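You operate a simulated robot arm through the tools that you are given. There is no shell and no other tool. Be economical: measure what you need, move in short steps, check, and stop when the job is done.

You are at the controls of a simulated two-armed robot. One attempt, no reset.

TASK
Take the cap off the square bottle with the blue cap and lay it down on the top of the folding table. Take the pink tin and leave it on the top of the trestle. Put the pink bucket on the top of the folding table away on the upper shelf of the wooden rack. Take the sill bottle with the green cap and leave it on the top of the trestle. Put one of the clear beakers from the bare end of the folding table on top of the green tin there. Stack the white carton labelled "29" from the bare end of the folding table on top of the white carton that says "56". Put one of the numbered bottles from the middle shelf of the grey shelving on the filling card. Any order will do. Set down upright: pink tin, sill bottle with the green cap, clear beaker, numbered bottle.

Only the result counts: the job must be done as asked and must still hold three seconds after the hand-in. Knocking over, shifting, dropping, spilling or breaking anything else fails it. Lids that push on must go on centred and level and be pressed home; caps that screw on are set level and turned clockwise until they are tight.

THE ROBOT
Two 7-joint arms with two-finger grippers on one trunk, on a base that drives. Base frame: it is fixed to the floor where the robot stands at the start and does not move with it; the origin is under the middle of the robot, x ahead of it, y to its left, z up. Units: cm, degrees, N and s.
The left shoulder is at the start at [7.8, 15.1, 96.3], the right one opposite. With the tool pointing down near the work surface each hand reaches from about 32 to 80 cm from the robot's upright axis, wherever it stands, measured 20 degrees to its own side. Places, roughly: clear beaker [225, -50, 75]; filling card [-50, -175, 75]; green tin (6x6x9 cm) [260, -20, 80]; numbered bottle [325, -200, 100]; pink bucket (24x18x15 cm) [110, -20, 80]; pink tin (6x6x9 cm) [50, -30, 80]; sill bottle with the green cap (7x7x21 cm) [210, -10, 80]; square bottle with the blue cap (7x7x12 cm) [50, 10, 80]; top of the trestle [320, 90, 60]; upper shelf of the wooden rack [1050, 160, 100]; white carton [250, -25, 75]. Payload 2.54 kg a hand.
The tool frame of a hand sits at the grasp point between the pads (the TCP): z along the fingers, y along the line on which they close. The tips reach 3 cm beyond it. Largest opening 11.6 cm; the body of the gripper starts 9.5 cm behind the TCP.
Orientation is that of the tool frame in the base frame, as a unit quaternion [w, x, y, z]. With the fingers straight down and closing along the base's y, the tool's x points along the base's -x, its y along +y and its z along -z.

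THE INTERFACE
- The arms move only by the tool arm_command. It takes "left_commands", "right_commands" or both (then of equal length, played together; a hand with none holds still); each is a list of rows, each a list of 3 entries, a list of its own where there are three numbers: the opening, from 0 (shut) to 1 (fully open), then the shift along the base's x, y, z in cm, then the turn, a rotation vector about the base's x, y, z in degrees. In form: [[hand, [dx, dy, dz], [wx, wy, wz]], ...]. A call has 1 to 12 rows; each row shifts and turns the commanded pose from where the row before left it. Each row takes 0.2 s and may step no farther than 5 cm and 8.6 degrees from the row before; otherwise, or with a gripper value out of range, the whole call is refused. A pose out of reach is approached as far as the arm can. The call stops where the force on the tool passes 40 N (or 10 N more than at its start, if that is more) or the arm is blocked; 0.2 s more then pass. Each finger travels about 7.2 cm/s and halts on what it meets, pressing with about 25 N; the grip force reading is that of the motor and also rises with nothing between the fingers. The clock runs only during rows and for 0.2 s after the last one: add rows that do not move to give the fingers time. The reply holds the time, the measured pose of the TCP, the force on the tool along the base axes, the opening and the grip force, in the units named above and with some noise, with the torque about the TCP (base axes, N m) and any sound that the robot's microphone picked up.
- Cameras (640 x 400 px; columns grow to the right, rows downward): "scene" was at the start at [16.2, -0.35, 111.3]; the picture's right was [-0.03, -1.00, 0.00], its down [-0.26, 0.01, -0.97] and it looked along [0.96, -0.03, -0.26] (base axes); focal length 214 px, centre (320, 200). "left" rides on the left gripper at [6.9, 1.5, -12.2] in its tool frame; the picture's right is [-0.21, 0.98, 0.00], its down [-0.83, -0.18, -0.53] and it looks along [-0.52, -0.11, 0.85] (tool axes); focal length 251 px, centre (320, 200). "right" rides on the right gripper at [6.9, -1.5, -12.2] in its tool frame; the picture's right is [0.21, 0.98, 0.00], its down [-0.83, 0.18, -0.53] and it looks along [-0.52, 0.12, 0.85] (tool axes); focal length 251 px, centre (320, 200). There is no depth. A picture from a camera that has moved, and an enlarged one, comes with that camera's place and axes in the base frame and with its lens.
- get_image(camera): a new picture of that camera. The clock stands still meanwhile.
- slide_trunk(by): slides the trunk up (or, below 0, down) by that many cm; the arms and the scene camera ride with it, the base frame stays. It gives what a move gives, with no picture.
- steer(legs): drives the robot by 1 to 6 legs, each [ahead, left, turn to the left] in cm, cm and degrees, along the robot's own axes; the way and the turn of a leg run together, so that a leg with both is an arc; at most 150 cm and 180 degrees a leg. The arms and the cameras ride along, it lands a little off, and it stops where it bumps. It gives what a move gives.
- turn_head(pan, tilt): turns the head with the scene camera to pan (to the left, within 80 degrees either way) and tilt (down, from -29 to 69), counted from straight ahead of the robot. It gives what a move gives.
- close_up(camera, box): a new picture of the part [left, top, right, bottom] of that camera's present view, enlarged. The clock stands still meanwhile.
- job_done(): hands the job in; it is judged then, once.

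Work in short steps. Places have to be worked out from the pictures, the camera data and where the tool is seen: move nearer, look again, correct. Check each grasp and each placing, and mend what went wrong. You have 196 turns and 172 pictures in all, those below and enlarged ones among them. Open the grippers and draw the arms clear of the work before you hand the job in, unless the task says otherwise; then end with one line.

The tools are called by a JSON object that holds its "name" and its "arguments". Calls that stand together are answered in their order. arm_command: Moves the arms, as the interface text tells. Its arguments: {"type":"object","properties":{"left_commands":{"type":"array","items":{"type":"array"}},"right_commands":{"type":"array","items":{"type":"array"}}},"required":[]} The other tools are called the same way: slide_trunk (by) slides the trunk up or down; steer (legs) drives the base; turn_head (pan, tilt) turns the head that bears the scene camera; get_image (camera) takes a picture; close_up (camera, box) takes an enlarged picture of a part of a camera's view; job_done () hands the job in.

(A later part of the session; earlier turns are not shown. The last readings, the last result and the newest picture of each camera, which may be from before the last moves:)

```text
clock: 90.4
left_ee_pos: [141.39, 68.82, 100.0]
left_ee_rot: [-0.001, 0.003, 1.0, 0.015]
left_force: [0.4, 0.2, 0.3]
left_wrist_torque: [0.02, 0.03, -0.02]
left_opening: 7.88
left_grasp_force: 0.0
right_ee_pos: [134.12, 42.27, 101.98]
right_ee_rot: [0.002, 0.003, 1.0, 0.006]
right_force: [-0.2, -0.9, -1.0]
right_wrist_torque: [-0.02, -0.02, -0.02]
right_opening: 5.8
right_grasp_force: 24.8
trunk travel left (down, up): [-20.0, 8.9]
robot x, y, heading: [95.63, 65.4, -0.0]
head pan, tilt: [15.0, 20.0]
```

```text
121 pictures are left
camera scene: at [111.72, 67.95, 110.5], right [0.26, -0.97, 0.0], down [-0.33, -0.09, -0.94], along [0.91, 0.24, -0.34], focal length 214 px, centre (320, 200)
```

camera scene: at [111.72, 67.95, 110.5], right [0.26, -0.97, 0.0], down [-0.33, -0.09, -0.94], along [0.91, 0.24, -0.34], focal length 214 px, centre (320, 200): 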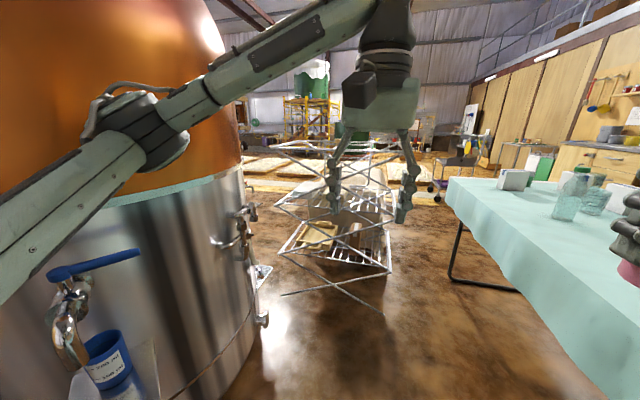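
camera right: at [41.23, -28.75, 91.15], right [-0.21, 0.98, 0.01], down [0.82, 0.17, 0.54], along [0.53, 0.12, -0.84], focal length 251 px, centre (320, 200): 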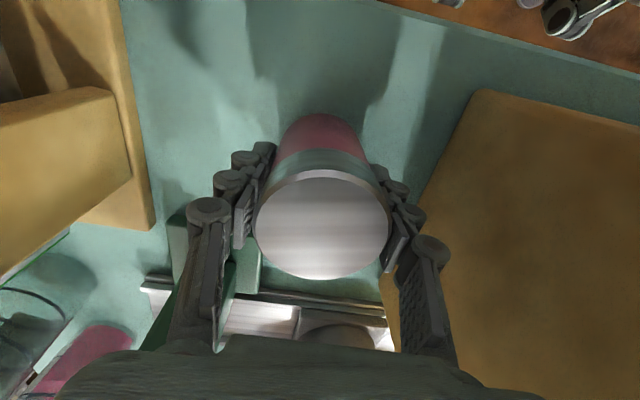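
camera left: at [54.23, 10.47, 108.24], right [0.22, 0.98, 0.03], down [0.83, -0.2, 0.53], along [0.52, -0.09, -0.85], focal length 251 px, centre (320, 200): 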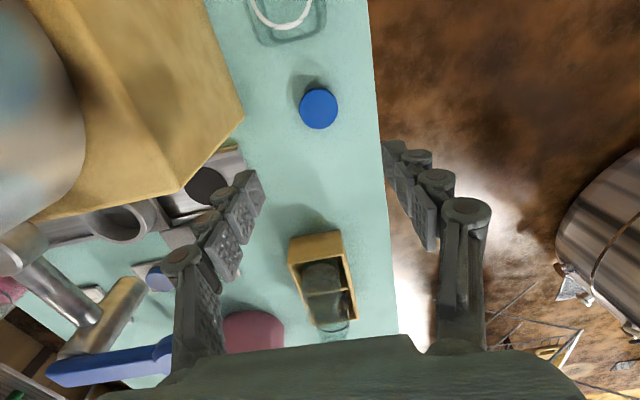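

Ahead is a wire-legged piece that may be the trestle, so I zoom in on it and on the far end of the table.

{"name": "close_up", "arguments": {"camera": "scene", "box": [220, 60, 640, 330]}}

{"name": "turn_head", "arguments": {"pan": -25, "tilt": 15}}

{"name": "close_up", "arguments": {"camera": "scene", "box": [240, 100, 560, 300]}}

```text
1.48 times, centred on (430, 195) of scene
camera zoom: at [111.72, 67.95, 110.5], right [0.26, -0.97, 0.0], down [-0.33, -0.09, -0.94], along [0.91, 0.24, -0.34], focal length 318 px, centre (157, 207)
```

zoom: 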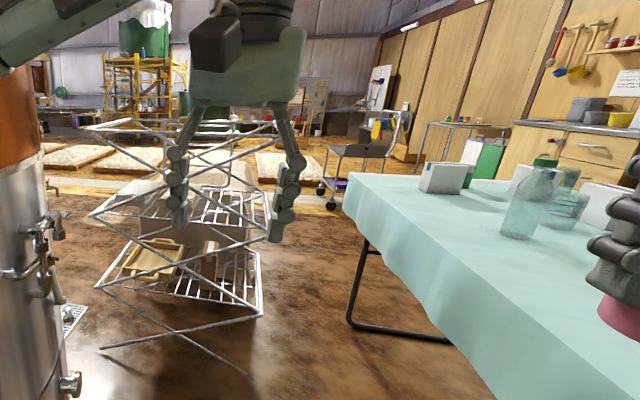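

```text
clock: 91.4
left_ee_pos: [141.51, 68.79, 99.91]
left_ee_rot: [0.0, 0.003, 1.0, 0.016]
left_force: [0.6, 0.3, 0.2]
left_wrist_torque: [-0.02, -0.01, 0.01]
left_opening: 7.88
left_grasp_force: 0.1
right_ee_pos: [134.15, 42.29, 101.99]
right_ee_rot: [0.001, 0.004, 1.0, 0.005]
right_force: [0.1, 0.3, -1.8]
right_wrist_torque: [0.01, 0.01, -0.02]
right_opening: 5.82
right_grasp_force: 24.4
trunk travel left (down, up): [-20.0, 8.9]
robot x, y, heading: [96.22, 65.66, -0.0]
head pan, tilt: [-25.0, 15.0]
```

```text
2.00 times, centred on (400, 200) of scene
camera zoom: at [111.19, 61.6, 111.31], right [-0.42, -0.91, 0.0], down [-0.23, 0.11, -0.97], along [0.88, -0.41, -0.26], focal length 429 px, centre (160, 200)
```

zoom: 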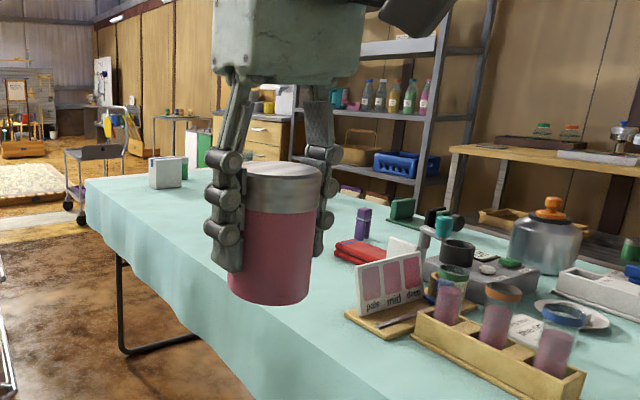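

The trestle is the cloth-draped block at about (326, 94), standing behind the wire rack. I move up beside the table, facing it, to find the sill bottle and the objects at the bare end.

{"name": "steer", "arguments": {"legs": [[70, 0, 0], [0, 0, -60]]}}

{"name": "turn_head", "arguments": {"pan": 10, "tilt": 25}}

{"name": "get_image", "arguments": {"camera": "scene"}}

{"name": "turn_head", "arguments": {"pan": 70, "tilt": 20}}

{"name": "get_image", "arguments": {"camera": "scene"}}

```text
clock: 98.0
left_ee_pos: [190.93, 28.14, 100.04]
left_ee_rot: [0.006, 0.502, 0.865, 0.013]
left_force: [0.4, 0.3, 0.2]
left_wrist_torque: [0.02, -0.01, 0.01]
left_opening: 7.91
left_grasp_force: 0.2
right_ee_pos: [164.29, 20.93, 101.9]
right_ee_rot: [0.004, 0.503, 0.864, 0.004]
right_force: [0.6, 0.2, -1.9]
right_wrist_torque: [-0.01, -0.01, 0.04]
right_opening: 5.8
right_grasp_force: 24.8
trunk travel left (down, up): [-20.0, 8.9]
robot x, y, heading: [165.36, 65.62, -59.9]
head pan, tilt: [-25.0, 15.0]
```

```text
clock: 99.0
left_ee_pos: [190.9, 28.03, 99.96]
left_ee_rot: [0.006, 0.503, 0.864, 0.013]
left_force: [0.2, 0.2, -0.2]
left_wrist_torque: [-0.02, 0.0, 0.03]
left_opening: 7.91
left_grasp_force: 0.0
right_ee_pos: [164.29, 20.95, 101.94]
right_ee_rot: [0.004, 0.503, 0.864, 0.004]
right_force: [-0.7, 0.6, -1.9]
right_wrist_torque: [0.02, 0.03, -0.03]
right_opening: 5.8
right_grasp_force: 24.8
trunk travel left (down, up): [-20.0, 8.9]
robot x, y, heading: [165.37, 65.85, -60.0]
head pan, tilt: [10.0, 25.0]
```

```text
118 pictures are left
camera scene: at [174.75, 52.76, 109.69], right [-0.77, -0.64, 0.0], down [-0.27, 0.32, -0.91], along [0.58, -0.69, -0.42], focal length 214 px, centre (320, 200)
```

scene: 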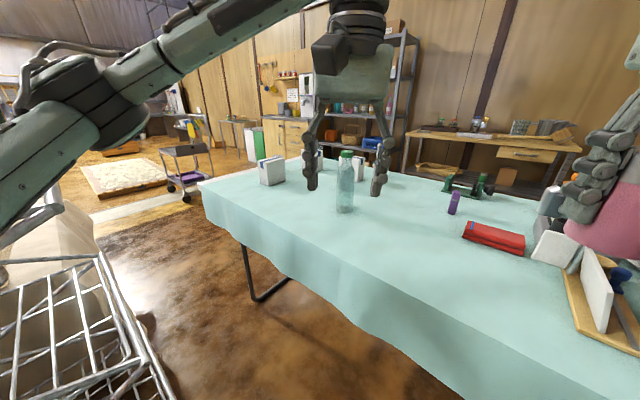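

```text
clock: 100.3
left_ee_pos: [190.92, 28.04, 100.07]
left_ee_rot: [0.006, 0.503, 0.864, 0.013]
left_force: [0.3, -0.3, 0.2]
left_wrist_torque: [0.02, 0.03, -0.01]
left_opening: 7.9
left_grasp_force: 0.0
right_ee_pos: [164.36, 20.99, 101.87]
right_ee_rot: [0.004, 0.503, 0.864, 0.004]
right_force: [-0.4, -0.1, -1.4]
right_wrist_torque: [-0.01, 0.03, 0.0]
right_opening: 5.81
right_grasp_force: 24.7
trunk travel left (down, up): [-20.0, 8.9]
robot x, y, heading: [164.9, 65.96, -60.0]
head pan, tilt: [70.0, 20.0]
```

```text
117 pictures are left
camera scene: at [178.0, 61.43, 110.5], right [0.17, -0.98, 0.0], down [-0.34, -0.06, -0.94], along [0.93, 0.16, -0.34], focal length 214 px, centre (320, 200)
```

scene: 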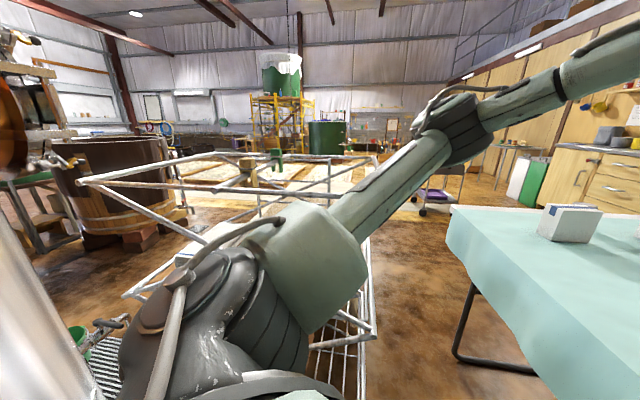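

The rack (x≈215–260, y≥55, about 97 high) blocks the left elbow near the bottle, so the right arm has to take the bottle. I'll put the pink tin down for now on bare table at (172, 3), checking the spot from above first.

{"name": "arm_command", "arguments": {"right_commands": [[0.4, [1.5, -4, 0], [0, 0, 0]], [0.4, [1.5, -4, 0], [0, 0, 0]], [0.4, [1.5, -4, 0], [0, 0, 0]], [0.4, [1.5, -4, -2], [0, 0, 0]], [0.4, [1.5, -2, -3], [0, 0, 0]], [0.4, [0, 0, -4], [0, 0, 0]], [0.4, [0, 0, 0], [0, 0, 0]]]}}

{"name": "get_image", "arguments": {"camera": "right"}}

{"name": "turn_head", "arguments": {"pan": -5, "tilt": 35}}

{"name": "get_image", "arguments": {"camera": "scene"}}

```text
clock: 101.9
left_ee_pos: [190.91, 28.12, 100.0]
left_ee_rot: [0.006, 0.502, 0.865, 0.012]
left_force: [-0.7, 0.5, -1.1]
left_wrist_torque: [0.0, -0.01, 0.0]
left_opening: 7.88
left_grasp_force: 0.0
right_ee_pos: [171.97, 2.91, 93.04]
right_ee_rot: [0.004, 0.502, 0.865, 0.003]
right_force: [0.4, -0.4, -1.5]
right_wrist_torque: [-0.03, -0.01, -0.02]
right_opening: 5.84
right_grasp_force: 25.0
trunk travel left (down, up): [-20.0, 8.9]
robot x, y, heading: [165.54, 65.89, -60.0]
head pan, tilt: [70.0, 20.0]
```

```text
116 pictures are left
camera right: at [167.12, 8.19, 105.05], right [0.74, 0.67, 0.01], down [0.56, -0.63, 0.54], along [0.37, -0.4, -0.84], focal length 251 px, centre (320, 200)
```

right: 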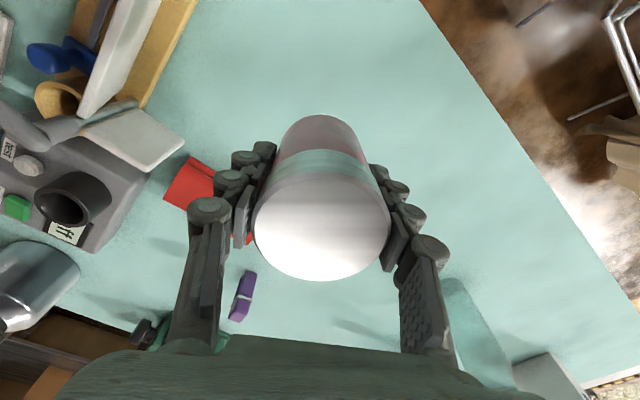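

```text
clock: 103.4
left_ee_pos: [190.92, 28.17, 99.99]
left_ee_rot: [0.007, 0.501, 0.865, 0.013]
left_force: [-0.3, 0.9, -0.4]
left_wrist_torque: [0.02, -0.01, 0.0]
left_opening: 7.89
left_grasp_force: 0.0
right_ee_pos: [172.06, 2.83, 92.91]
right_ee_rot: [0.004, 0.502, 0.865, 0.004]
right_force: [-1.4, -0.1, -1.4]
right_wrist_torque: [0.02, 0.03, 0.0]
right_opening: 5.8
right_grasp_force: 24.4
trunk travel left (down, up): [-20.0, 8.9]
robot x, y, heading: [165.45, 65.66, -60.1]
head pan, tilt: [-5.0, 35.0]
```

```text
115 pictures are left
camera scene: at [172.57, 51.84, 108.11], right [-0.91, -0.42, 0.0], down [-0.24, 0.52, -0.82], along [0.35, -0.74, -0.57], focal length 214 px, centre (320, 200)
```

scene: 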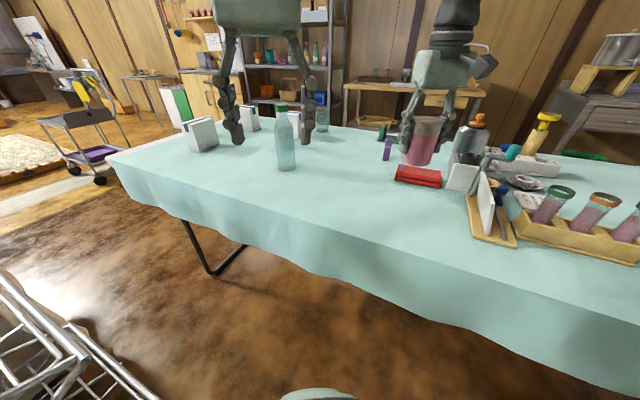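

The spot under the tin is clear, since the red cloth is about 18 cm away. I lower the tin and release it.

{"name": "arm_command", "arguments": {"right_commands": [[0.4, [0, 0, -4], [0, 0, 0]], [0.4, [0, 0, -4], [0, 0, 0]], [0.4, [0, 0, -4], [0, 0, 0]], [0.4, [0, 0, -1], [0, 0, 0]], [0.4, [0, 0, -0.7], [0, 0, 0]], [0.4, [0, 0, -0.3], [0, 0, 0]], [0.4, [0, 0, 0], [0, 0, 0]]]}}

```text
clock: 105.0
left_ee_pos: [190.84, 28.04, 100.0]
left_ee_rot: [0.006, 0.503, 0.864, 0.013]
left_force: [0.6, -0.3, 0.8]
left_wrist_torque: [0.0, 0.01, 0.01]
left_opening: 7.91
left_grasp_force: 0.1
right_ee_pos: [171.82, 2.94, 78.99]
right_ee_rot: [0.005, 0.503, 0.864, 0.003]
right_force: [-0.4, 0.7, 0.8]
right_wrist_torque: [0.03, 0.05, -0.02]
right_opening: 5.83
right_grasp_force: 24.8
trunk travel left (down, up): [-20.0, 8.9]
robot x, y, heading: [165.36, 65.64, -60.0]
head pan, tilt: [-5.0, 35.0]
```

It's in contact, so I release it and rise.

{"name": "arm_command", "arguments": {"right_commands": [[0.6, [0, 0, 0], [0, 0, 0]], [0.78, [0, 0, 0], [0, 0, 0]], [0.85, [0, 0, 0], [0, 0, 0]], [0.85, [0, 0, 3], [0, 0, 0]], [0.85, [0, 0, 4], [0, 0, 0]], [0.85, [0, 0, 4], [0, 0, 0]], [0.85, [0, 0, 4], [0, 0, 0]], [0.85, [0, 0, 4], [0, 0, 0]], [0.85, [0, 4, 3], [0, 0, 0]], [0.85, [0, 4, 0], [0, 0, 0]]]}}

{"name": "get_image", "arguments": {"camera": "scene"}}

```text
clock: 107.2
left_ee_pos: [190.93, 28.06, 99.96]
left_ee_rot: [0.006, 0.502, 0.865, 0.013]
left_force: [0.2, -0.4, 0.4]
left_wrist_torque: [-0.01, -0.01, -0.01]
left_opening: 7.9
left_grasp_force: 0.0
right_ee_pos: [171.8, 11.01, 101.09]
right_ee_rot: [0.005, 0.503, 0.864, 0.004]
right_force: [-0.2, 0.0, 0.1]
right_wrist_torque: [-0.06, -0.01, 0.0]
right_opening: 9.86
right_grasp_force: 0.0
trunk travel left (down, up): [-20.0, 8.9]
robot x, y, heading: [164.78, 65.7, -60.2]
head pan, tilt: [-5.0, 35.0]
```

```text
114 pictures are left
camera scene: at [172.55, 51.88, 108.12], right [-0.91, -0.42, 0.0], down [-0.24, 0.52, -0.82], along [0.35, -0.74, -0.57], focal length 214 px, centre (320, 200)
```

scene: 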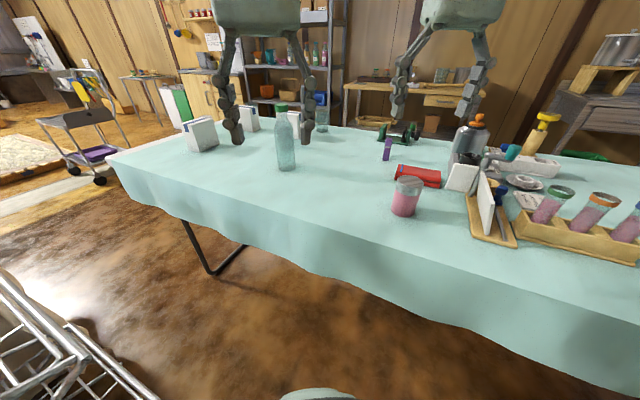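

The tin stands safely. Before going nearer to the bottle I need the exact position of the wire rack's near corner.

{"name": "turn_head", "arguments": {"pan": 55, "tilt": 35}}

{"name": "get_image", "arguments": {"camera": "scene"}}

```text
clock: 108.5
left_ee_pos: [190.91, 28.03, 99.91]
left_ee_rot: [0.006, 0.502, 0.865, 0.014]
left_force: [0.1, 1.0, -0.2]
left_wrist_torque: [0.03, 0.01, 0.01]
left_opening: 7.91
left_grasp_force: 0.2
right_ee_pos: [171.85, 10.84, 101.06]
right_ee_rot: [0.003, 0.503, 0.864, 0.003]
right_force: [-0.4, 0.0, 0.4]
right_wrist_torque: [-0.02, -0.03, -0.01]
right_opening: 9.84
right_grasp_force: 0.0
trunk travel left (down, up): [-20.0, 8.9]
robot x, y, heading: [165.49, 65.66, -60.0]
head pan, tilt: [55.0, 35.0]
```

```text
113 pictures are left
camera scene: at [177.61, 59.06, 108.12], right [-0.09, -1.0, 0.0], down [-0.57, 0.05, -0.82], along [0.82, -0.07, -0.57], focal length 214 px, centre (320, 200)
```

scene: 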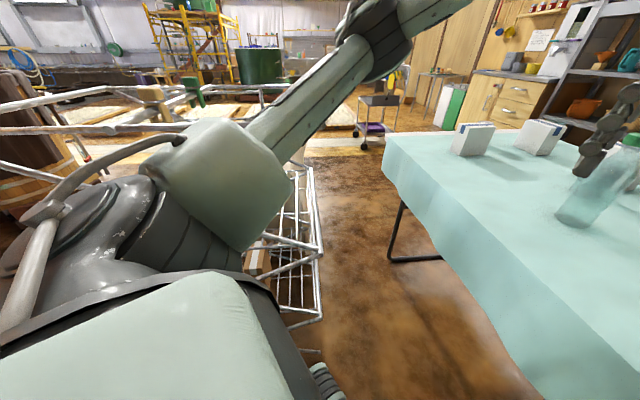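

The rack's near face is at x≈220 and its right side at y≈55, and the left elbow is now near (205, 70). I stay at x≈165, move a little closer to the table and turn to face the bottle, so a tilted right hand can reach it.

{"name": "steer", "arguments": {"legs": [[10, -6, 0], [0, 0, 16]]}}

{"name": "turn_head", "arguments": {"pan": -5, "tilt": 30}}

{"name": "get_image", "arguments": {"camera": "scene"}}

```text
clock: 110.7
left_ee_pos: [200.08, 24.88, 99.97]
left_ee_rot: [0.005, 0.379, 0.925, 0.014]
left_force: [0.3, 0.1, -0.3]
left_wrist_torque: [0.02, 0.02, -0.04]
left_opening: 7.87
left_grasp_force: 0.1
right_ee_pos: [186.33, 3.11, 101.03]
right_ee_rot: [0.003, 0.378, 0.926, 0.005]
right_force: [-1.2, 0.2, 0.0]
right_wrist_torque: [0.01, 0.0, -0.03]
right_opening: 9.84
right_grasp_force: 0.1
trunk travel left (down, up): [-20.0, 8.9]
robot x, y, heading: [165.22, 54.42, -44.1]
head pan, tilt: [55.0, 35.0]
```

```text
clock: 112.0
left_ee_pos: [200.19, 24.89, 99.94]
left_ee_rot: [0.004, 0.378, 0.926, 0.014]
left_force: [0.2, -0.1, -0.2]
left_wrist_torque: [-0.04, 0.0, -0.04]
left_opening: 7.9
left_grasp_force: 0.2
right_ee_pos: [186.35, 3.19, 101.1]
right_ee_rot: [0.004, 0.378, 0.926, 0.004]
right_force: [0.4, -0.3, 0.1]
right_wrist_torque: [-0.01, 0.04, -0.01]
right_opening: 9.89
right_grasp_force: 0.1
trunk travel left (down, up): [-20.0, 8.9]
robot x, y, heading: [165.07, 53.88, -44.1]
head pan, tilt: [-5.0, 30.0]
```

```text
112 pictures are left
camera scene: at [176.12, 42.54, 108.89], right [-0.76, -0.66, 0.0], down [-0.33, 0.38, -0.87], along [0.57, -0.65, -0.5], focal length 214 px, centre (320, 200)
```

scene: 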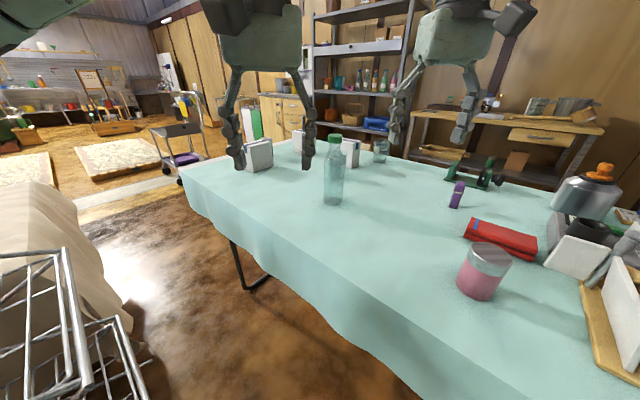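

The bottle is at (211.6, -4.5). I tilt the right hand about 51° and bring it to a pre-grasp behind the bottle.

{"name": "arm_command", "arguments": {"right_commands": [[0.85, [1, 0, 0], [-5.92, -6.1, 0]], [0.85, [2, 0.3, -1], [-5.92, -6.1, 0]], [0.85, [2.5, 0.3, -2], [-5.92, -6.1, 0]], [0.85, [2.5, 0.3, -2], [-5.92, -6.1, 0]], [0.85, [2.5, 0.3, -3], [-5.92, -6.1, 0]], [0.85, [2.5, 0.3, -3], [-5.92, -6.1, 0]], [0.85, [2, 0.4, -3], [0, 0, 0]], [0.85, [0, 0, 0], [0, 0, 0]]]}}

{"name": "get_image", "arguments": {"camera": "right"}}

{"name": "get_image", "arguments": {"camera": "scene"}}

```text
clock: 113.8
left_ee_pos: [200.13, 24.84, 100.0]
left_ee_rot: [0.004, 0.378, 0.926, 0.014]
left_force: [0.3, 0.5, 0.6]
left_wrist_torque: [-0.01, -0.01, 0.0]
left_opening: 7.89
left_grasp_force: 0.1
right_ee_pos: [201.32, 5.08, 86.86]
right_ee_rot: [0.404, 0.339, 0.835, -0.156]
right_force: [-0.6, 0.2, -0.4]
right_wrist_torque: [0.0, 0.0, 0.0]
right_opening: 9.87
right_grasp_force: 0.1
trunk travel left (down, up): [-20.0, 8.9]
robot x, y, heading: [165.8, 54.1, -44.3]
head pan, tilt: [-5.0, 30.0]
```

```text
111 pictures are left
camera right: at [190.41, 13.67, 89.12], right [0.58, 0.8, -0.16], down [0.19, 0.05, 0.98], along [0.79, -0.6, -0.12], focal length 251 px, centre (320, 200)
```

right: 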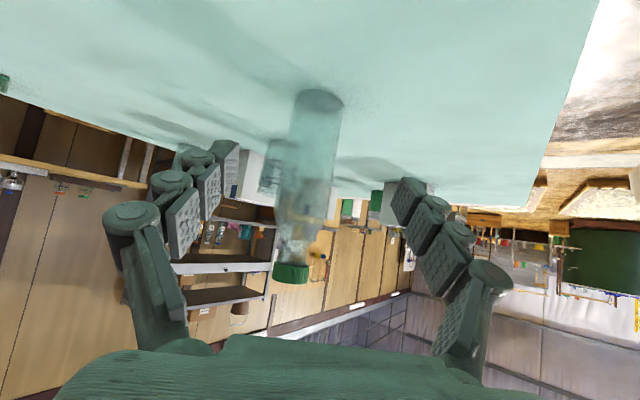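

```text
110 pictures are left
camera scene: at [176.11, 42.54, 108.9], right [-0.76, -0.65, 0.0], down [-0.33, 0.38, -0.87], along [0.57, -0.65, -0.5], focal length 214 px, centre (320, 200)
```

scene: 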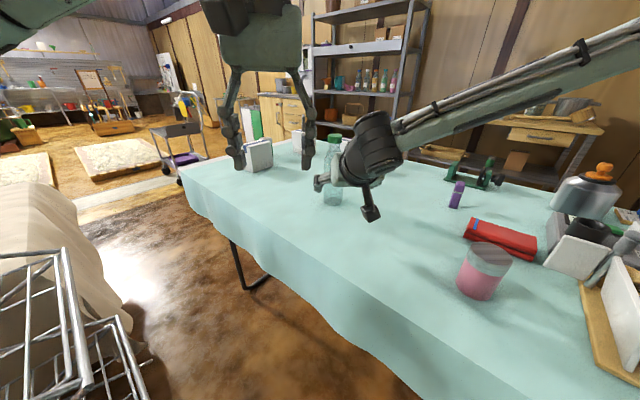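

The right camera confirms the bottle at (211.7, -4.5), lined up between the fingers. I move in and grip.

{"name": "arm_command", "arguments": {"right_commands": [[0.88, [2.5, -2.3, -1.3], [0, 0, 0]], [0.88, [2.5, -2.3, -1.3], [0, 0, 0]], [0.88, [2.5, -2.3, -1.2], [0, 0, 0]], [0.88, [2.3, -2.1, -1], [0, 0, 0]], [0.6, [0, 0, 0], [0, 0, 0]], [0.4, [0, 0, 0], [0, 0, 0]], [0.4, [0, 0, 0], [0, 0, 0]], [0.4, [0, 0, 0], [0, 0, 0]]]}}

{"name": "get_image", "arguments": {"camera": "right"}}

```text
clock: 115.5
left_ee_pos: [200.12, 24.97, 99.93]
left_ee_rot: [0.005, 0.379, 0.925, 0.014]
left_force: [-0.4, -0.9, 0.4]
left_wrist_torque: [0.01, -0.03, -0.04]
left_opening: 7.9
left_grasp_force: 0.0
right_ee_pos: [208.83, -4.44, 82.79]
right_ee_rot: [0.402, 0.34, 0.836, -0.155]
right_force: [-0.2, 0.7, 0.7]
right_wrist_torque: [-0.01, 0.02, 0.03]
right_opening: 4.64
right_grasp_force: 0.1
right hand out of reach, approached as far as the arm can: row 3, 4
trunk travel left (down, up): [-20.0, 8.9]
robot x, y, heading: [164.84, 54.38, -44.2]
head pan, tilt: [-5.0, 30.0]
```

```text
109 pictures are left
camera right: at [197.82, 4.05, 85.05], right [0.58, 0.8, -0.15], down [0.19, 0.05, 0.98], along [0.79, -0.6, -0.12], focal length 251 px, centre (320, 200)
```

right: 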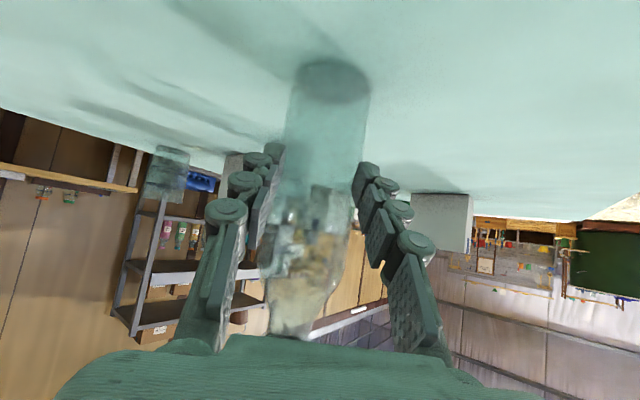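

The hand fell about 3 cm short and closed in front of the bottle. I open it, back off slightly, and drive a little closer.

{"name": "arm_command", "arguments": {"right_commands": [[0.7, [0, 0, 0], [0, 0, 0]], [0.95, [0, 0, 0], [0, 0, 0]], [0.95, [0, 0, 0], [0, 0, 0]], [0.95, [-2.1, 2.1, 0], [0, 0, 0]], [0.95, [-2.1, 2.1, 0], [0, 0, 0]], [0.95, [0, 0, 0], [0, 0, 0]]]}}

{"name": "get_image", "arguments": {"camera": "right"}}

```text
clock: 117.0
left_ee_pos: [200.09, 24.82, 100.03]
left_ee_rot: [0.005, 0.378, 0.926, 0.014]
left_force: [-0.1, -0.6, 0.0]
left_wrist_torque: [-0.02, 0.01, 0.02]
left_opening: 7.87
left_grasp_force: 0.1
right_ee_pos: [204.5, -0.24, 82.89]
right_ee_rot: [0.403, 0.34, 0.836, -0.156]
right_force: [0.3, 0.4, -0.2]
right_wrist_torque: [0.0, -0.02, 0.01]
right_opening: 11.04
right_grasp_force: 0.0
trunk travel left (down, up): [-20.0, 8.9]
robot x, y, heading: [164.86, 54.16, -44.0]
head pan, tilt: [-5.0, 30.0]
```

```text
108 pictures are left
camera right: at [193.52, 8.26, 85.0], right [0.58, 0.8, -0.16], down [0.19, 0.05, 0.98], along [0.79, -0.6, -0.12], focal length 251 px, centre (320, 200)
```

right: 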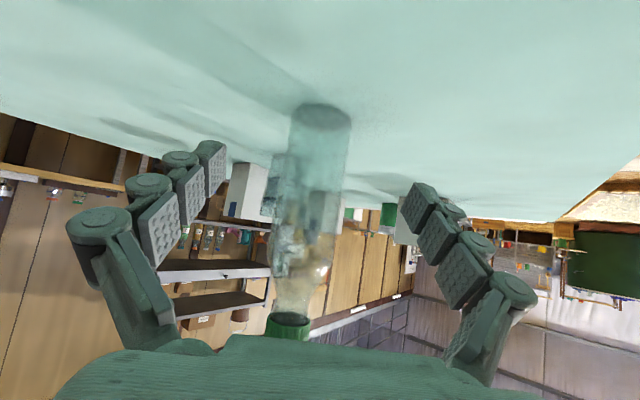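

The bottle base is at about (211.9, -6.8), centred. I drive 7 cm forward along the heading.

{"name": "steer", "arguments": {"legs": [[7, 0, 0]]}}

{"name": "get_image", "arguments": {"camera": "right"}}

```text
clock: 118.0
left_ee_pos: [205.24, 19.99, 99.95]
left_ee_rot: [0.004, 0.379, 0.925, 0.013]
left_force: [-0.2, 0.2, 0.0]
left_wrist_torque: [0.03, 0.01, 0.03]
left_opening: 7.9
left_grasp_force: 0.2
right_ee_pos: [209.55, -5.08, 82.81]
right_ee_rot: [0.403, 0.339, 0.836, -0.156]
right_force: [0.4, -0.8, -0.5]
right_wrist_torque: [-0.01, 0.0, 0.01]
right_opening: 11.01
right_grasp_force: 0.1
trunk travel left (down, up): [-20.0, 8.9]
robot x, y, heading: [170.21, 49.33, -44.2]
head pan, tilt: [-5.0, 30.0]
```

```text
107 pictures are left
camera right: at [198.54, 3.42, 84.97], right [0.58, 0.8, -0.16], down [0.19, 0.05, 0.98], along [0.79, -0.6, -0.12], focal length 251 px, centre (320, 200)
```

right: 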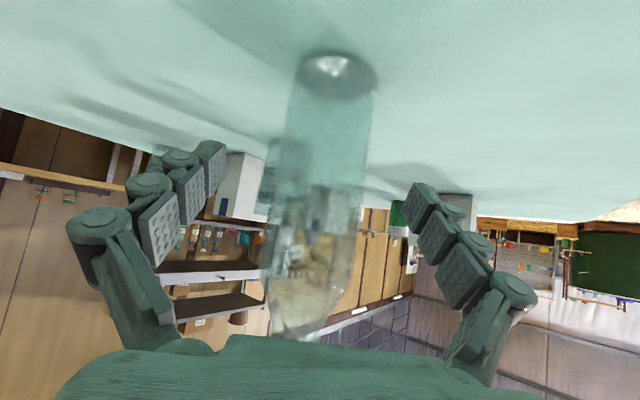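

{"name": "arm_command", "arguments": {"right_commands": [[0.95, [1.1, -1, 0], [0, 0, 0]], [0.95, [1, -0.8, 0], [0, 0, 0]], [0.7, [0, 0, 0], [0, 0, 0]], [0.5, [0, 0, 0], [0, 0, 0]], [0.3, [0, 0, 0], [0, 0, 0]], [0.3, [0, 0, 0], [0, 0, 0]], [0.3, [0, 0, 0], [0, 0, 0]]]}}

{"name": "get_image", "arguments": {"camera": "right"}}

```text
clock: 119.6
left_ee_pos: [205.12, 19.92, 100.01]
left_ee_rot: [0.004, 0.378, 0.926, 0.014]
left_force: [-0.2, 0.1, 0.4]
left_wrist_torque: [0.0, -0.03, -0.03]
left_opening: 7.88
left_grasp_force: 0.0
right_ee_pos: [211.77, -6.95, 82.87]
right_ee_rot: [0.403, 0.339, 0.835, -0.157]
right_force: [-0.7, -0.2, 1.4]
right_wrist_torque: [-0.03, 0.09, -0.06]
right_opening: 5.73
right_grasp_force: 25.0
trunk travel left (down, up): [-20.0, 8.9]
robot x, y, heading: [170.07, 49.49, -44.0]
head pan, tilt: [-5.0, 30.0]
```

```text
106 pictures are left
camera right: at [200.63, 1.67, 85.02], right [0.58, 0.8, -0.16], down [0.19, 0.05, 0.98], along [0.79, -0.6, -0.12], focal length 251 px, centre (320, 200)
```

right: 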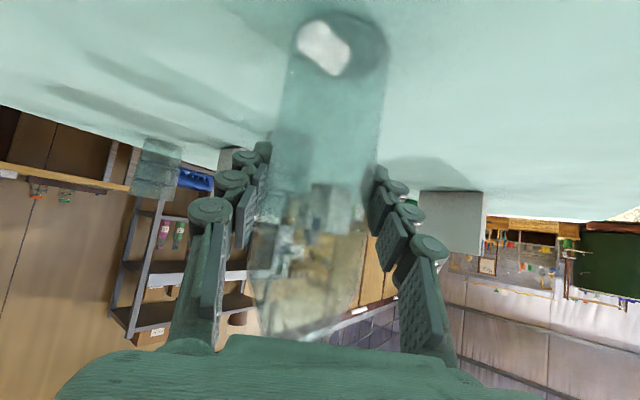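

The bottle is gripped, so I lift it.

{"name": "arm_command", "arguments": {"right_commands": [[0.3, [0, 0, 1], [0, 0, 0]], [0.3, [0, 0, 3], [0, 0, 0]], [0.3, [-1, 1, 3], [0, 0, 0]], [0.3, [-1, 1, 3], [0, 0, 0]], [0.3, [-2, 2, 3], [0, 0, 0]], [0.3, [-2, 2, 1], [0, 0, 0]], [0.3, [0, 0, 0], [0, 0, 0]]]}}

{"name": "get_image", "arguments": {"camera": "scene"}}

```text
clock: 121.2
left_ee_pos: [205.06, 19.98, 100.05]
left_ee_rot: [0.005, 0.377, 0.926, 0.014]
left_force: [0.9, 0.1, -0.7]
left_wrist_torque: [-0.05, 0.0, -0.01]
left_opening: 7.88
left_grasp_force: 0.1
right_ee_pos: [205.57, -0.95, 96.82]
right_ee_rot: [0.402, 0.34, 0.835, -0.157]
right_force: [-0.3, -0.6, 0.1]
right_wrist_torque: [-0.01, 0.02, 0.02]
right_opening: 5.7
right_grasp_force: 24.8
trunk travel left (down, up): [-20.0, 8.9]
robot x, y, heading: [170.0, 49.1, -44.1]
head pan, tilt: [-5.0, 30.0]
```

```text
105 pictures are left
camera scene: at [181.1, 37.71, 108.89], right [-0.76, -0.65, 0.0], down [-0.33, 0.38, -0.87], along [0.57, -0.65, -0.5], focal length 214 px, centre (320, 200)
```

scene: 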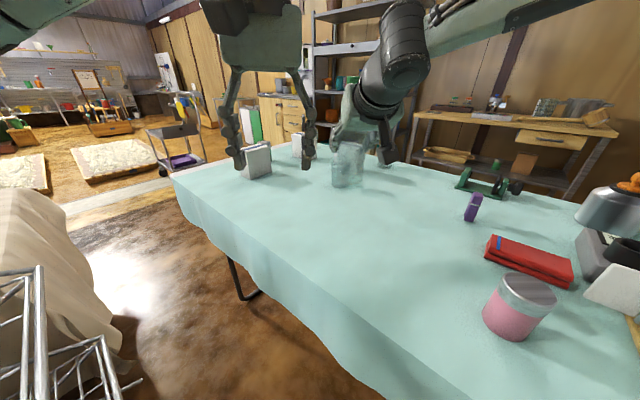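

The bottle is lifted. I raise it further, then back off and turn so the left hand can take the tin well away from the rack.

{"name": "arm_command", "arguments": {"right_commands": [[0.3, [-1, 1, 4], [0, 0, 0]], [0.3, [-1, 1, 4], [0, 0, 0]], [0.3, [0, 0, 0], [0, 0, 0]]]}}

{"name": "steer", "arguments": {"legs": [[-15, 0, 0], [0, 0, -36], [-4, -18.5, 0]]}}

{"name": "turn_head", "arguments": {"pan": 15, "tilt": 35}}

{"name": "get_image", "arguments": {"camera": "scene"}}

{"name": "get_image", "arguments": {"camera": "left"}}

```text
clock: 122.0
left_ee_pos: [205.15, 20.12, 99.95]
left_ee_rot: [0.005, 0.378, 0.926, 0.014]
left_force: [0.3, 0.3, 0.2]
left_wrist_torque: [-0.01, 0.0, -0.02]
left_opening: 7.86
left_grasp_force: 0.0
right_ee_pos: [203.48, 1.05, 104.86]
right_ee_rot: [0.402, 0.34, 0.836, -0.156]
right_force: [-0.2, 0.9, -0.9]
right_wrist_torque: [0.02, -0.01, -0.03]
right_opening: 5.71
right_grasp_force: 24.9
trunk travel left (down, up): [-20.0, 8.9]
robot x, y, heading: [169.97, 49.28, -44.1]
head pan, tilt: [-5.0, 30.0]
```

```text
clock: 127.1
left_ee_pos: [151.43, 16.29, 100.03]
left_ee_rot: [0.009, 0.647, 0.762, 0.012]
left_force: [0.3, -0.4, 1.0]
left_wrist_torque: [-0.02, 0.0, 0.04]
left_opening: 7.89
left_grasp_force: 0.1
right_ee_pos: [138.91, 1.7, 104.91]
right_ee_rot: [0.334, 0.582, 0.689, -0.274]
right_force: [0.6, -0.3, -0.1]
right_wrist_torque: [0.02, 0.03, -0.03]
right_opening: 5.68
right_grasp_force: 25.5
trunk travel left (down, up): [-20.0, 8.9]
robot x, y, heading: [140.3, 60.6, -80.0]
head pan, tilt: [-5.0, 30.0]
```

```text
clock: 127.9
left_ee_pos: [151.43, 16.22, 99.92]
left_ee_rot: [0.009, 0.647, 0.763, 0.012]
left_force: [-0.5, -0.3, -1.1]
left_wrist_torque: [-0.02, -0.01, -0.01]
left_opening: 7.91
left_grasp_force: 0.2
right_ee_pos: [138.97, 1.77, 104.93]
right_ee_rot: [0.334, 0.582, 0.689, -0.274]
right_force: [0.1, 0.0, -1.1]
right_wrist_torque: [0.0, 0.01, 0.05]
right_opening: 5.66
right_grasp_force: 25.5
trunk travel left (down, up): [-20.0, 8.9]
robot x, y, heading: [140.45, 60.53, -80.3]
head pan, tilt: [15.0, 35.0]
```

```text
104 pictures are left
camera scene: at [145.4, 45.72, 108.12], right [-0.91, -0.42, 0.0], down [-0.24, 0.52, -0.82], along [0.34, -0.74, -0.57], focal length 214 px, centre (320, 200)
```

scene: 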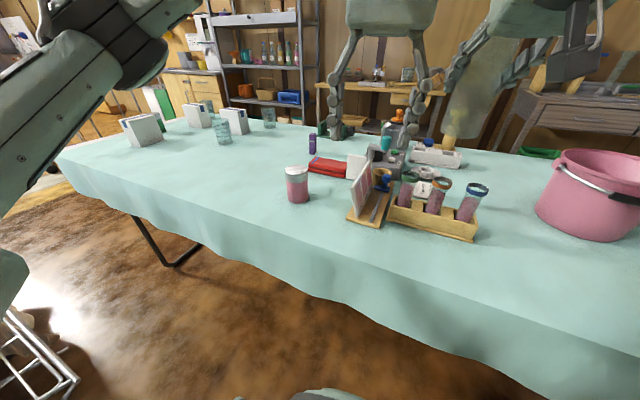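

```text
103 pictures are left
camera left: at [151.36, 23.23, 112.11], right [1.0, -0.05, 0.03], down [-0.06, -0.85, 0.53], along [0.0, -0.53, -0.85], focal length 251 px, centre (320, 200)
```

left: 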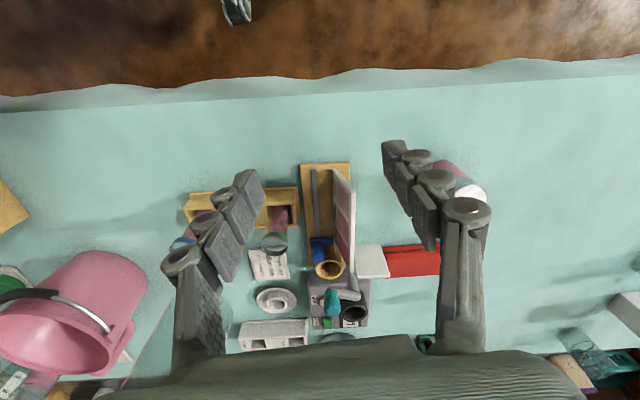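

The tin is at about (171.8, 3). I bring the left hand above it.

{"name": "arm_command", "arguments": {"left_commands": [[0.75, [4.1, -2.65, 0], [0, 0, 0]], [0.75, [4.1, -2.65, 0], [0, 0, 0]], [0.75, [4.1, -2.65, 0], [0, 0, 0]], [0.75, [4.1, -2.65, 0], [0, 0, 0]], [0.75, [4.1, -2.65, 0], [0, 0, 0]], [0.75, [0, 0, -4], [0, 0, 0]], [0.75, [0, 0, -3], [0, 0, 0]], [0.75, [0, 0, 0], [0, 0, 0]]]}}

{"name": "get_image", "arguments": {"camera": "left"}}

```text
clock: 129.7
left_ee_pos: [172.01, 2.93, 92.86]
left_ee_rot: [0.01, 0.647, 0.762, 0.011]
left_force: [-0.3, -0.3, 0.0]
left_wrist_torque: [0.0, 0.01, -0.01]
left_opening: 8.71
left_grasp_force: 0.1
right_ee_pos: [138.83, 1.8, 104.76]
right_ee_rot: [0.333, 0.583, 0.688, -0.275]
right_force: [-0.3, -0.9, -0.3]
right_wrist_torque: [0.0, 0.0, -0.04]
right_opening: 5.68
right_grasp_force: 25.0
trunk travel left (down, up): [-20.0, 8.9]
robot x, y, heading: [140.64, 60.87, -80.3]
head pan, tilt: [15.0, 35.0]
```

```text
102 pictures are left
camera left: at [171.91, 10.01, 105.07], right [1.0, -0.05, 0.03], down [-0.06, -0.85, 0.53], along [0.0, -0.53, -0.85], focal length 251 px, centre (320, 200)
```

left: 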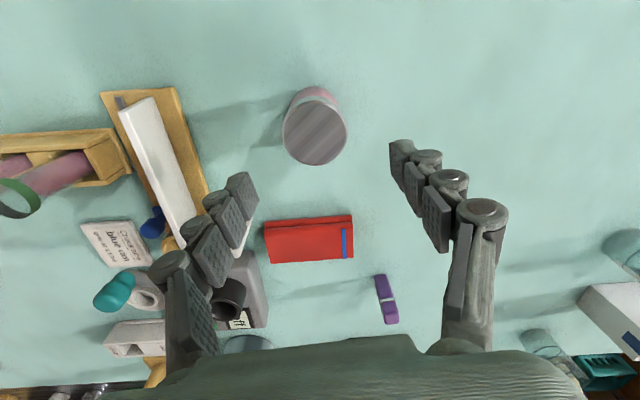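

{"name": "arm_command", "arguments": {"left_commands": [[0.75, [-0.2, 0.3, -4], [0, 0, 0]], [0.75, [0, 0, -4], [0, 0, 0]], [0.75, [0, 0, -4], [0, 0, 0]], [0.75, [0, 0, -1.8], [0, 0, 0]], [0.5, [0, 0, 0], [0, 0, 0]], [0.4, [0, 0, 0], [0, 0, 0]], [0.4, [0, 0, 0], [0, 0, 0]], [0.4, [0, 0, 0], [0, 0, 0]]]}}

{"name": "arm_command", "arguments": {"left_commands": [[0.4, [0, 0, 1], [0, 0, 0]], [0.4, [0, 0, 4], [0, 0, 0]], [0.4, [0, 0, 4], [0, 0, 0]], [0.4, [0, 0, 4], [0, 0, 0]], [0.4, [0, 0, 4], [0, 0, 0]], [0.4, [-2, 3, 3], [0, 0, 0]], [0.4, [-2, 4, 1], [0, 0, 0]], [0.4, [-2, 4, 0], [0, 0, 0]]]}}

{"name": "get_image", "arguments": {"camera": "left"}}

{"name": "get_image", "arguments": {"camera": "right"}}

```text
clock: 131.5
left_ee_pos: [171.81, 3.27, 79.25]
left_ee_rot: [0.011, 0.646, 0.763, 0.012]
left_force: [-0.8, 0.0, 2.3]
left_wrist_torque: [-0.08, 0.09, 0.01]
left_opening: 5.86
left_grasp_force: 24.7
right_ee_pos: [138.94, 1.81, 104.9]
right_ee_rot: [0.334, 0.582, 0.69, -0.272]
right_force: [0.0, 0.9, -0.2]
right_wrist_torque: [0.02, 0.0, 0.0]
right_opening: 5.68
right_grasp_force: 24.7
trunk travel left (down, up): [-20.0, 8.9]
robot x, y, heading: [140.88, 60.42, -80.2]
head pan, tilt: [15.0, 35.0]
```

```text
clock: 133.3
left_ee_pos: [165.62, 14.37, 100.33]
left_ee_rot: [0.009, 0.646, 0.763, 0.012]
left_force: [0.7, 0.1, -1.4]
left_wrist_torque: [0.0, 0.02, 0.05]
left_opening: 5.82
left_grasp_force: 25.4
right_ee_pos: [138.97, 1.88, 104.96]
right_ee_rot: [0.334, 0.582, 0.688, -0.275]
right_force: [-0.2, 0.2, -1.2]
right_wrist_torque: [-0.01, -0.01, 0.0]
right_opening: 5.65
right_grasp_force: 24.9
trunk travel left (down, up): [-20.0, 8.9]
robot x, y, heading: [140.35, 60.66, -80.1]
head pan, tilt: [15.0, 35.0]
```

```text
101 pictures are left
camera left: at [165.68, 21.4, 112.42], right [1.0, -0.05, 0.03], down [-0.06, -0.85, 0.53], along [0.0, -0.53, -0.85], focal length 251 px, centre (320, 200)
```

left: 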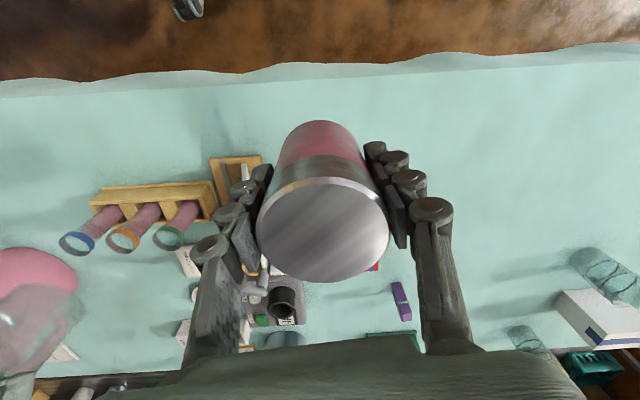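

```text
100 pictures are left
camera right: at [135.07, 15.23, 107.1], right [0.94, 0.3, -0.16], down [0.19, -0.07, 0.98], along [0.28, -0.95, -0.12], focal length 251 px, centre (320, 200)
```

right: 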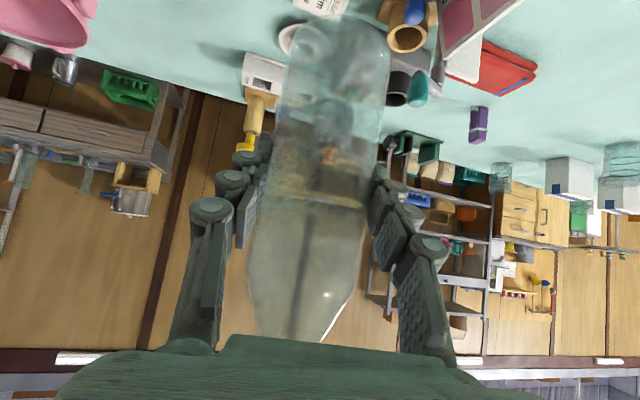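

Both the tin and the bottle are held. I turn to heading 0, back out along the lane, cross in front of the table's near end and look up the right-hand lane.

{"name": "steer", "arguments": {"legs": [[0, 0, 80], [-120, 5, 0], [-90, 0, 0], [0, -110, 0], [0, -65, 0]]}}

{"name": "turn_head", "arguments": {"pan": 0, "tilt": 15}}

{"name": "get_image", "arguments": {"camera": "scene"}}

```text
clock: 148.9
left_ee_pos: [-19.48, 80.04, 100.21]
left_ee_rot: [-0.002, 0.017, 1.0, 0.016]
left_force: [-0.6, 0.5, -1.5]
left_wrist_torque: [0.0, -0.03, 0.0]
left_opening: 5.81
left_grasp_force: 24.7
right_ee_pos: [-12.38, 51.38, 104.87]
right_ee_rot: [0.432, 0.014, 0.902, -0.001]
right_force: [-1.1, -0.6, -1.5]
right_wrist_torque: [-0.01, 0.01, -0.01]
right_opening: 5.6
right_grasp_force: 25.7
trunk travel left (down, up): [-20.0, 8.9]
robot x, y, heading: [-69.5, 64.28, -1.5]
head pan, tilt: [15.0, 35.0]
stopped in leg 4: the robot was blocked; the commanded pose is now the measured one
```

```text
clock: 149.7
left_ee_pos: [-19.5, 80.17, 100.24]
left_ee_rot: [0.0, 0.017, 1.0, 0.014]
left_force: [-0.3, 0.0, -1.0]
left_wrist_torque: [0.02, -0.02, 0.01]
left_opening: 5.82
left_grasp_force: 24.6
right_ee_pos: [-12.54, 51.32, 104.83]
right_ee_rot: [0.432, 0.014, 0.902, -0.001]
right_force: [0.6, 0.4, -0.9]
right_wrist_torque: [-0.01, 0.03, -0.01]
right_opening: 5.63
right_grasp_force: 24.8
trunk travel left (down, up): [-20.0, 8.9]
robot x, y, heading: [-69.44, 64.41, -1.7]
head pan, tilt: [0.0, 15.0]
```

```text
99 pictures are left
camera scene: at [-53.44, 63.96, 111.3], right [-0.03, -1.0, 0.0], down [-0.26, 0.01, -0.97], along [0.97, -0.03, -0.26], focal length 214 px, centre (320, 200)
```

scene: 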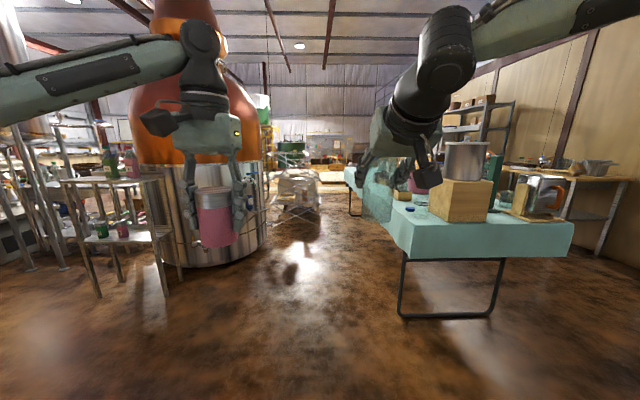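

Something blocked the sideways move at (-69, 64). I look to the right to see what it is.

{"name": "turn_head", "arguments": {"pan": -80, "tilt": 35}}

{"name": "get_image", "arguments": {"camera": "scene"}}

```text
clock: 151.2
left_ee_pos: [-19.47, 80.16, 100.26]
left_ee_rot: [-0.001, 0.017, 1.0, 0.014]
left_force: [-0.4, 0.5, -0.9]
left_wrist_torque: [-0.03, 0.03, -0.02]
left_opening: 5.8
left_grasp_force: 24.5
right_ee_pos: [-12.41, 51.38, 104.89]
right_ee_rot: [0.433, 0.013, 0.902, 0.0]
right_force: [0.5, -1.0, -1.3]
right_wrist_torque: [-0.03, 0.02, -0.03]
right_opening: 5.63
right_grasp_force: 25.2
trunk travel left (down, up): [-20.0, 8.9]
robot x, y, heading: [-69.73, 64.29, -1.6]
head pan, tilt: [-80.0, 35.0]
```

```text
98 pictures are left
camera scene: at [-61.48, 55.5, 108.12], right [-0.99, -0.15, 0.0], down [-0.08, 0.57, -0.82], along [0.12, -0.81, -0.57], focal length 214 px, centre (320, 200)
```

scene: 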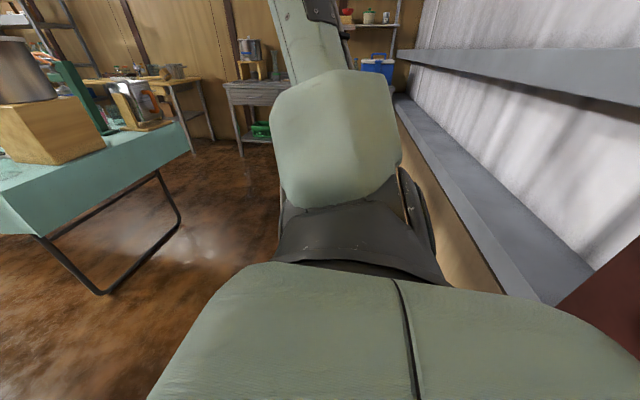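

It's the wall on the -x side. I move forward 28 cm and strafe right there.

{"name": "steer", "arguments": {"legs": [[28, 0, 1.6], [0, -90, 0], [0, -90, 0]]}}

{"name": "turn_head", "arguments": {"pan": -20, "tilt": 15}}

{"name": "get_image", "arguments": {"camera": "scene"}}

```text
clock: 170.3
left_ee_pos: [8.96, -96.94, 100.17]
left_ee_rot: [-0.001, -0.004, 1.0, 0.014]
left_force: [0.5, 0.1, -0.8]
left_wrist_torque: [0.01, 0.0, -0.01]
left_opening: 5.83
left_grasp_force: 24.6
right_ee_pos: [17.34, -125.35, 104.71]
right_ee_rot: [0.432, -0.006, 0.902, 0.009]
right_force: [-0.6, -0.5, -1.2]
right_wrist_torque: [-0.02, -0.01, 0.01]
right_opening: 5.56
right_grasp_force: 24.8
trunk travel left (down, up): [-20.0, 8.9]
robot x, y, heading: [-40.59, -114.92, 1.3]
head pan, tilt: [-80.0, 35.0]
```

```text
clock: 171.6
left_ee_pos: [8.95, -96.97, 100.25]
left_ee_rot: [-0.001, -0.004, 1.0, 0.014]
left_force: [-0.5, 0.0, -0.8]
left_wrist_torque: [-0.03, 0.0, -0.01]
left_opening: 5.79
left_grasp_force: 25.3
right_ee_pos: [17.31, -125.43, 104.76]
right_ee_rot: [0.433, -0.006, 0.902, 0.009]
right_force: [-0.5, 0.0, -0.8]
right_wrist_torque: [0.01, 0.03, 0.0]
right_opening: 5.54
right_grasp_force: 24.6
trunk travel left (down, up): [-20.0, 8.9]
robot x, y, heading: [-40.3, -115.07, 0.8]
head pan, tilt: [-20.0, 15.0]
```

```text
97 pictures are left
camera scene: at [-24.75, -117.85, 111.31], right [-0.33, -0.94, 0.0], down [-0.24, 0.09, -0.97], along [0.91, -0.32, -0.26], focal length 214 px, centre (320, 200)
```

scene: 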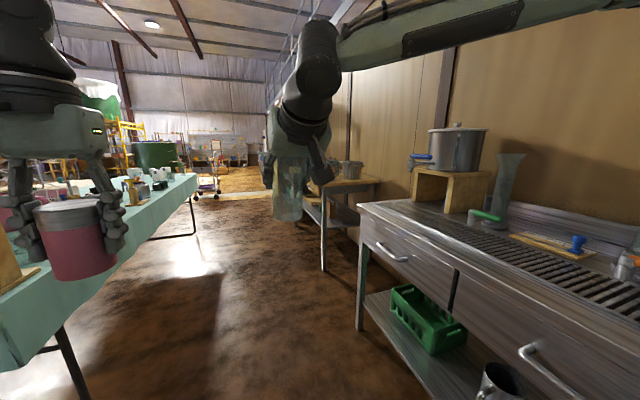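

The right-hand lane is clear: the bench front is at y≈-177 and the table edge at y≈-60. I drive up it to x≈310.

{"name": "steer", "arguments": {"legs": [[120, 0, -0.8], [120, 0, 0], [113, 3, 0]]}}

{"name": "turn_head", "arguments": {"pan": 60, "tilt": 20}}

{"name": "get_image", "arguments": {"camera": "scene"}}

{"name": "turn_head", "arguments": {"pan": -75, "tilt": 15}}

{"name": "get_image", "arguments": {"camera": "scene"}}

```text
clock: 188.7
left_ee_pos: [360.61, -92.44, 100.2]
left_ee_rot: [-0.001, 0.0, 1.0, 0.015]
left_force: [0.1, -0.5, -1.3]
left_wrist_torque: [0.01, 0.02, 0.0]
left_opening: 5.82
left_grasp_force: 25.5
right_ee_pos: [368.53, -121.11, 104.91]
right_ee_rot: [0.432, -0.002, 0.902, 0.006]
right_force: [1.0, 0.4, -1.2]
right_wrist_torque: [0.01, 0.01, -0.01]
right_opening: 5.49
right_grasp_force: 25.8
trunk travel left (down, up): [-20.0, 8.9]
robot x, y, heading: [310.74, -109.88, 0.5]
head pan, tilt: [-20.0, 15.0]
```

```text
clock: 190.2
left_ee_pos: [360.55, -92.54, 100.31]
left_ee_rot: [-0.001, 0.0, 1.0, 0.015]
left_force: [0.1, -0.2, -1.8]
left_wrist_torque: [-0.01, 0.01, 0.04]
left_opening: 5.83
left_grasp_force: 25.1
right_ee_pos: [368.63, -121.0, 104.88]
right_ee_rot: [0.432, -0.002, 0.902, 0.007]
right_force: [0.6, 0.3, -0.6]
right_wrist_torque: [0.01, 0.01, -0.05]
right_opening: 5.47
right_grasp_force: 25.2
trunk travel left (down, up): [-20.0, 8.9]
robot x, y, heading: [310.98, -109.99, 0.3]
head pan, tilt: [60.0, 20.0]
```

```text
96 pictures are left
camera scene: at [322.36, -101.87, 110.5], right [0.87, -0.49, 0.0], down [-0.17, -0.3, -0.94], along [0.46, 0.82, -0.34], focal length 214 px, centre (320, 200)
```

scene: 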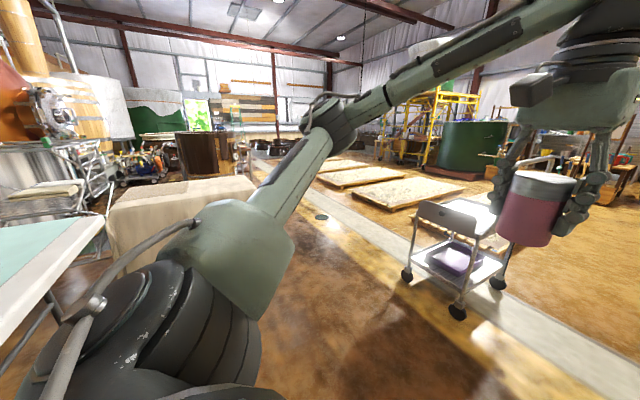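

```text
clock: 192.4
left_ee_pos: [360.59, -92.48, 100.22]
left_ee_rot: [-0.001, -0.001, 1.0, 0.014]
left_force: [-0.3, -0.7, -1.2]
left_wrist_torque: [0.03, -0.02, -0.01]
left_opening: 5.83
left_grasp_force: 25.6
right_ee_pos: [368.48, -120.96, 104.91]
right_ee_rot: [0.432, -0.003, 0.902, 0.007]
right_force: [0.2, -0.2, -0.3]
right_wrist_torque: [0.0, 0.0, -0.02]
right_opening: 5.49
right_grasp_force: 24.7
trunk travel left (down, up): [-20.0, 8.9]
robot x, y, heading: [311.16, -110.02, 0.2]
head pan, tilt: [-75.0, 15.0]
```

```text
95 pictures are left
camera scene: at [320.25, -118.96, 111.31], right [-0.96, -0.27, 0.0], down [-0.07, 0.25, -0.97], along [0.26, -0.93, -0.26], focal length 214 px, centre (320, 200)
```

scene: 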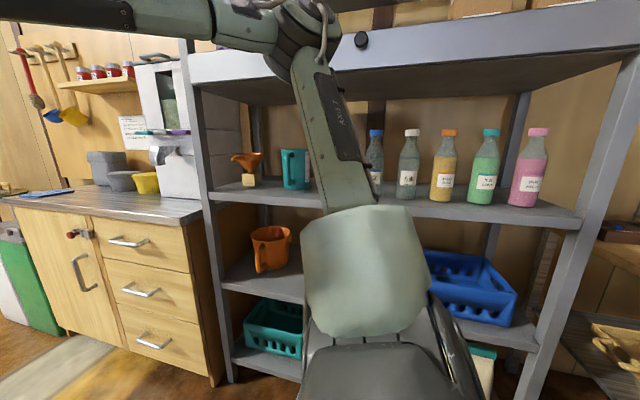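

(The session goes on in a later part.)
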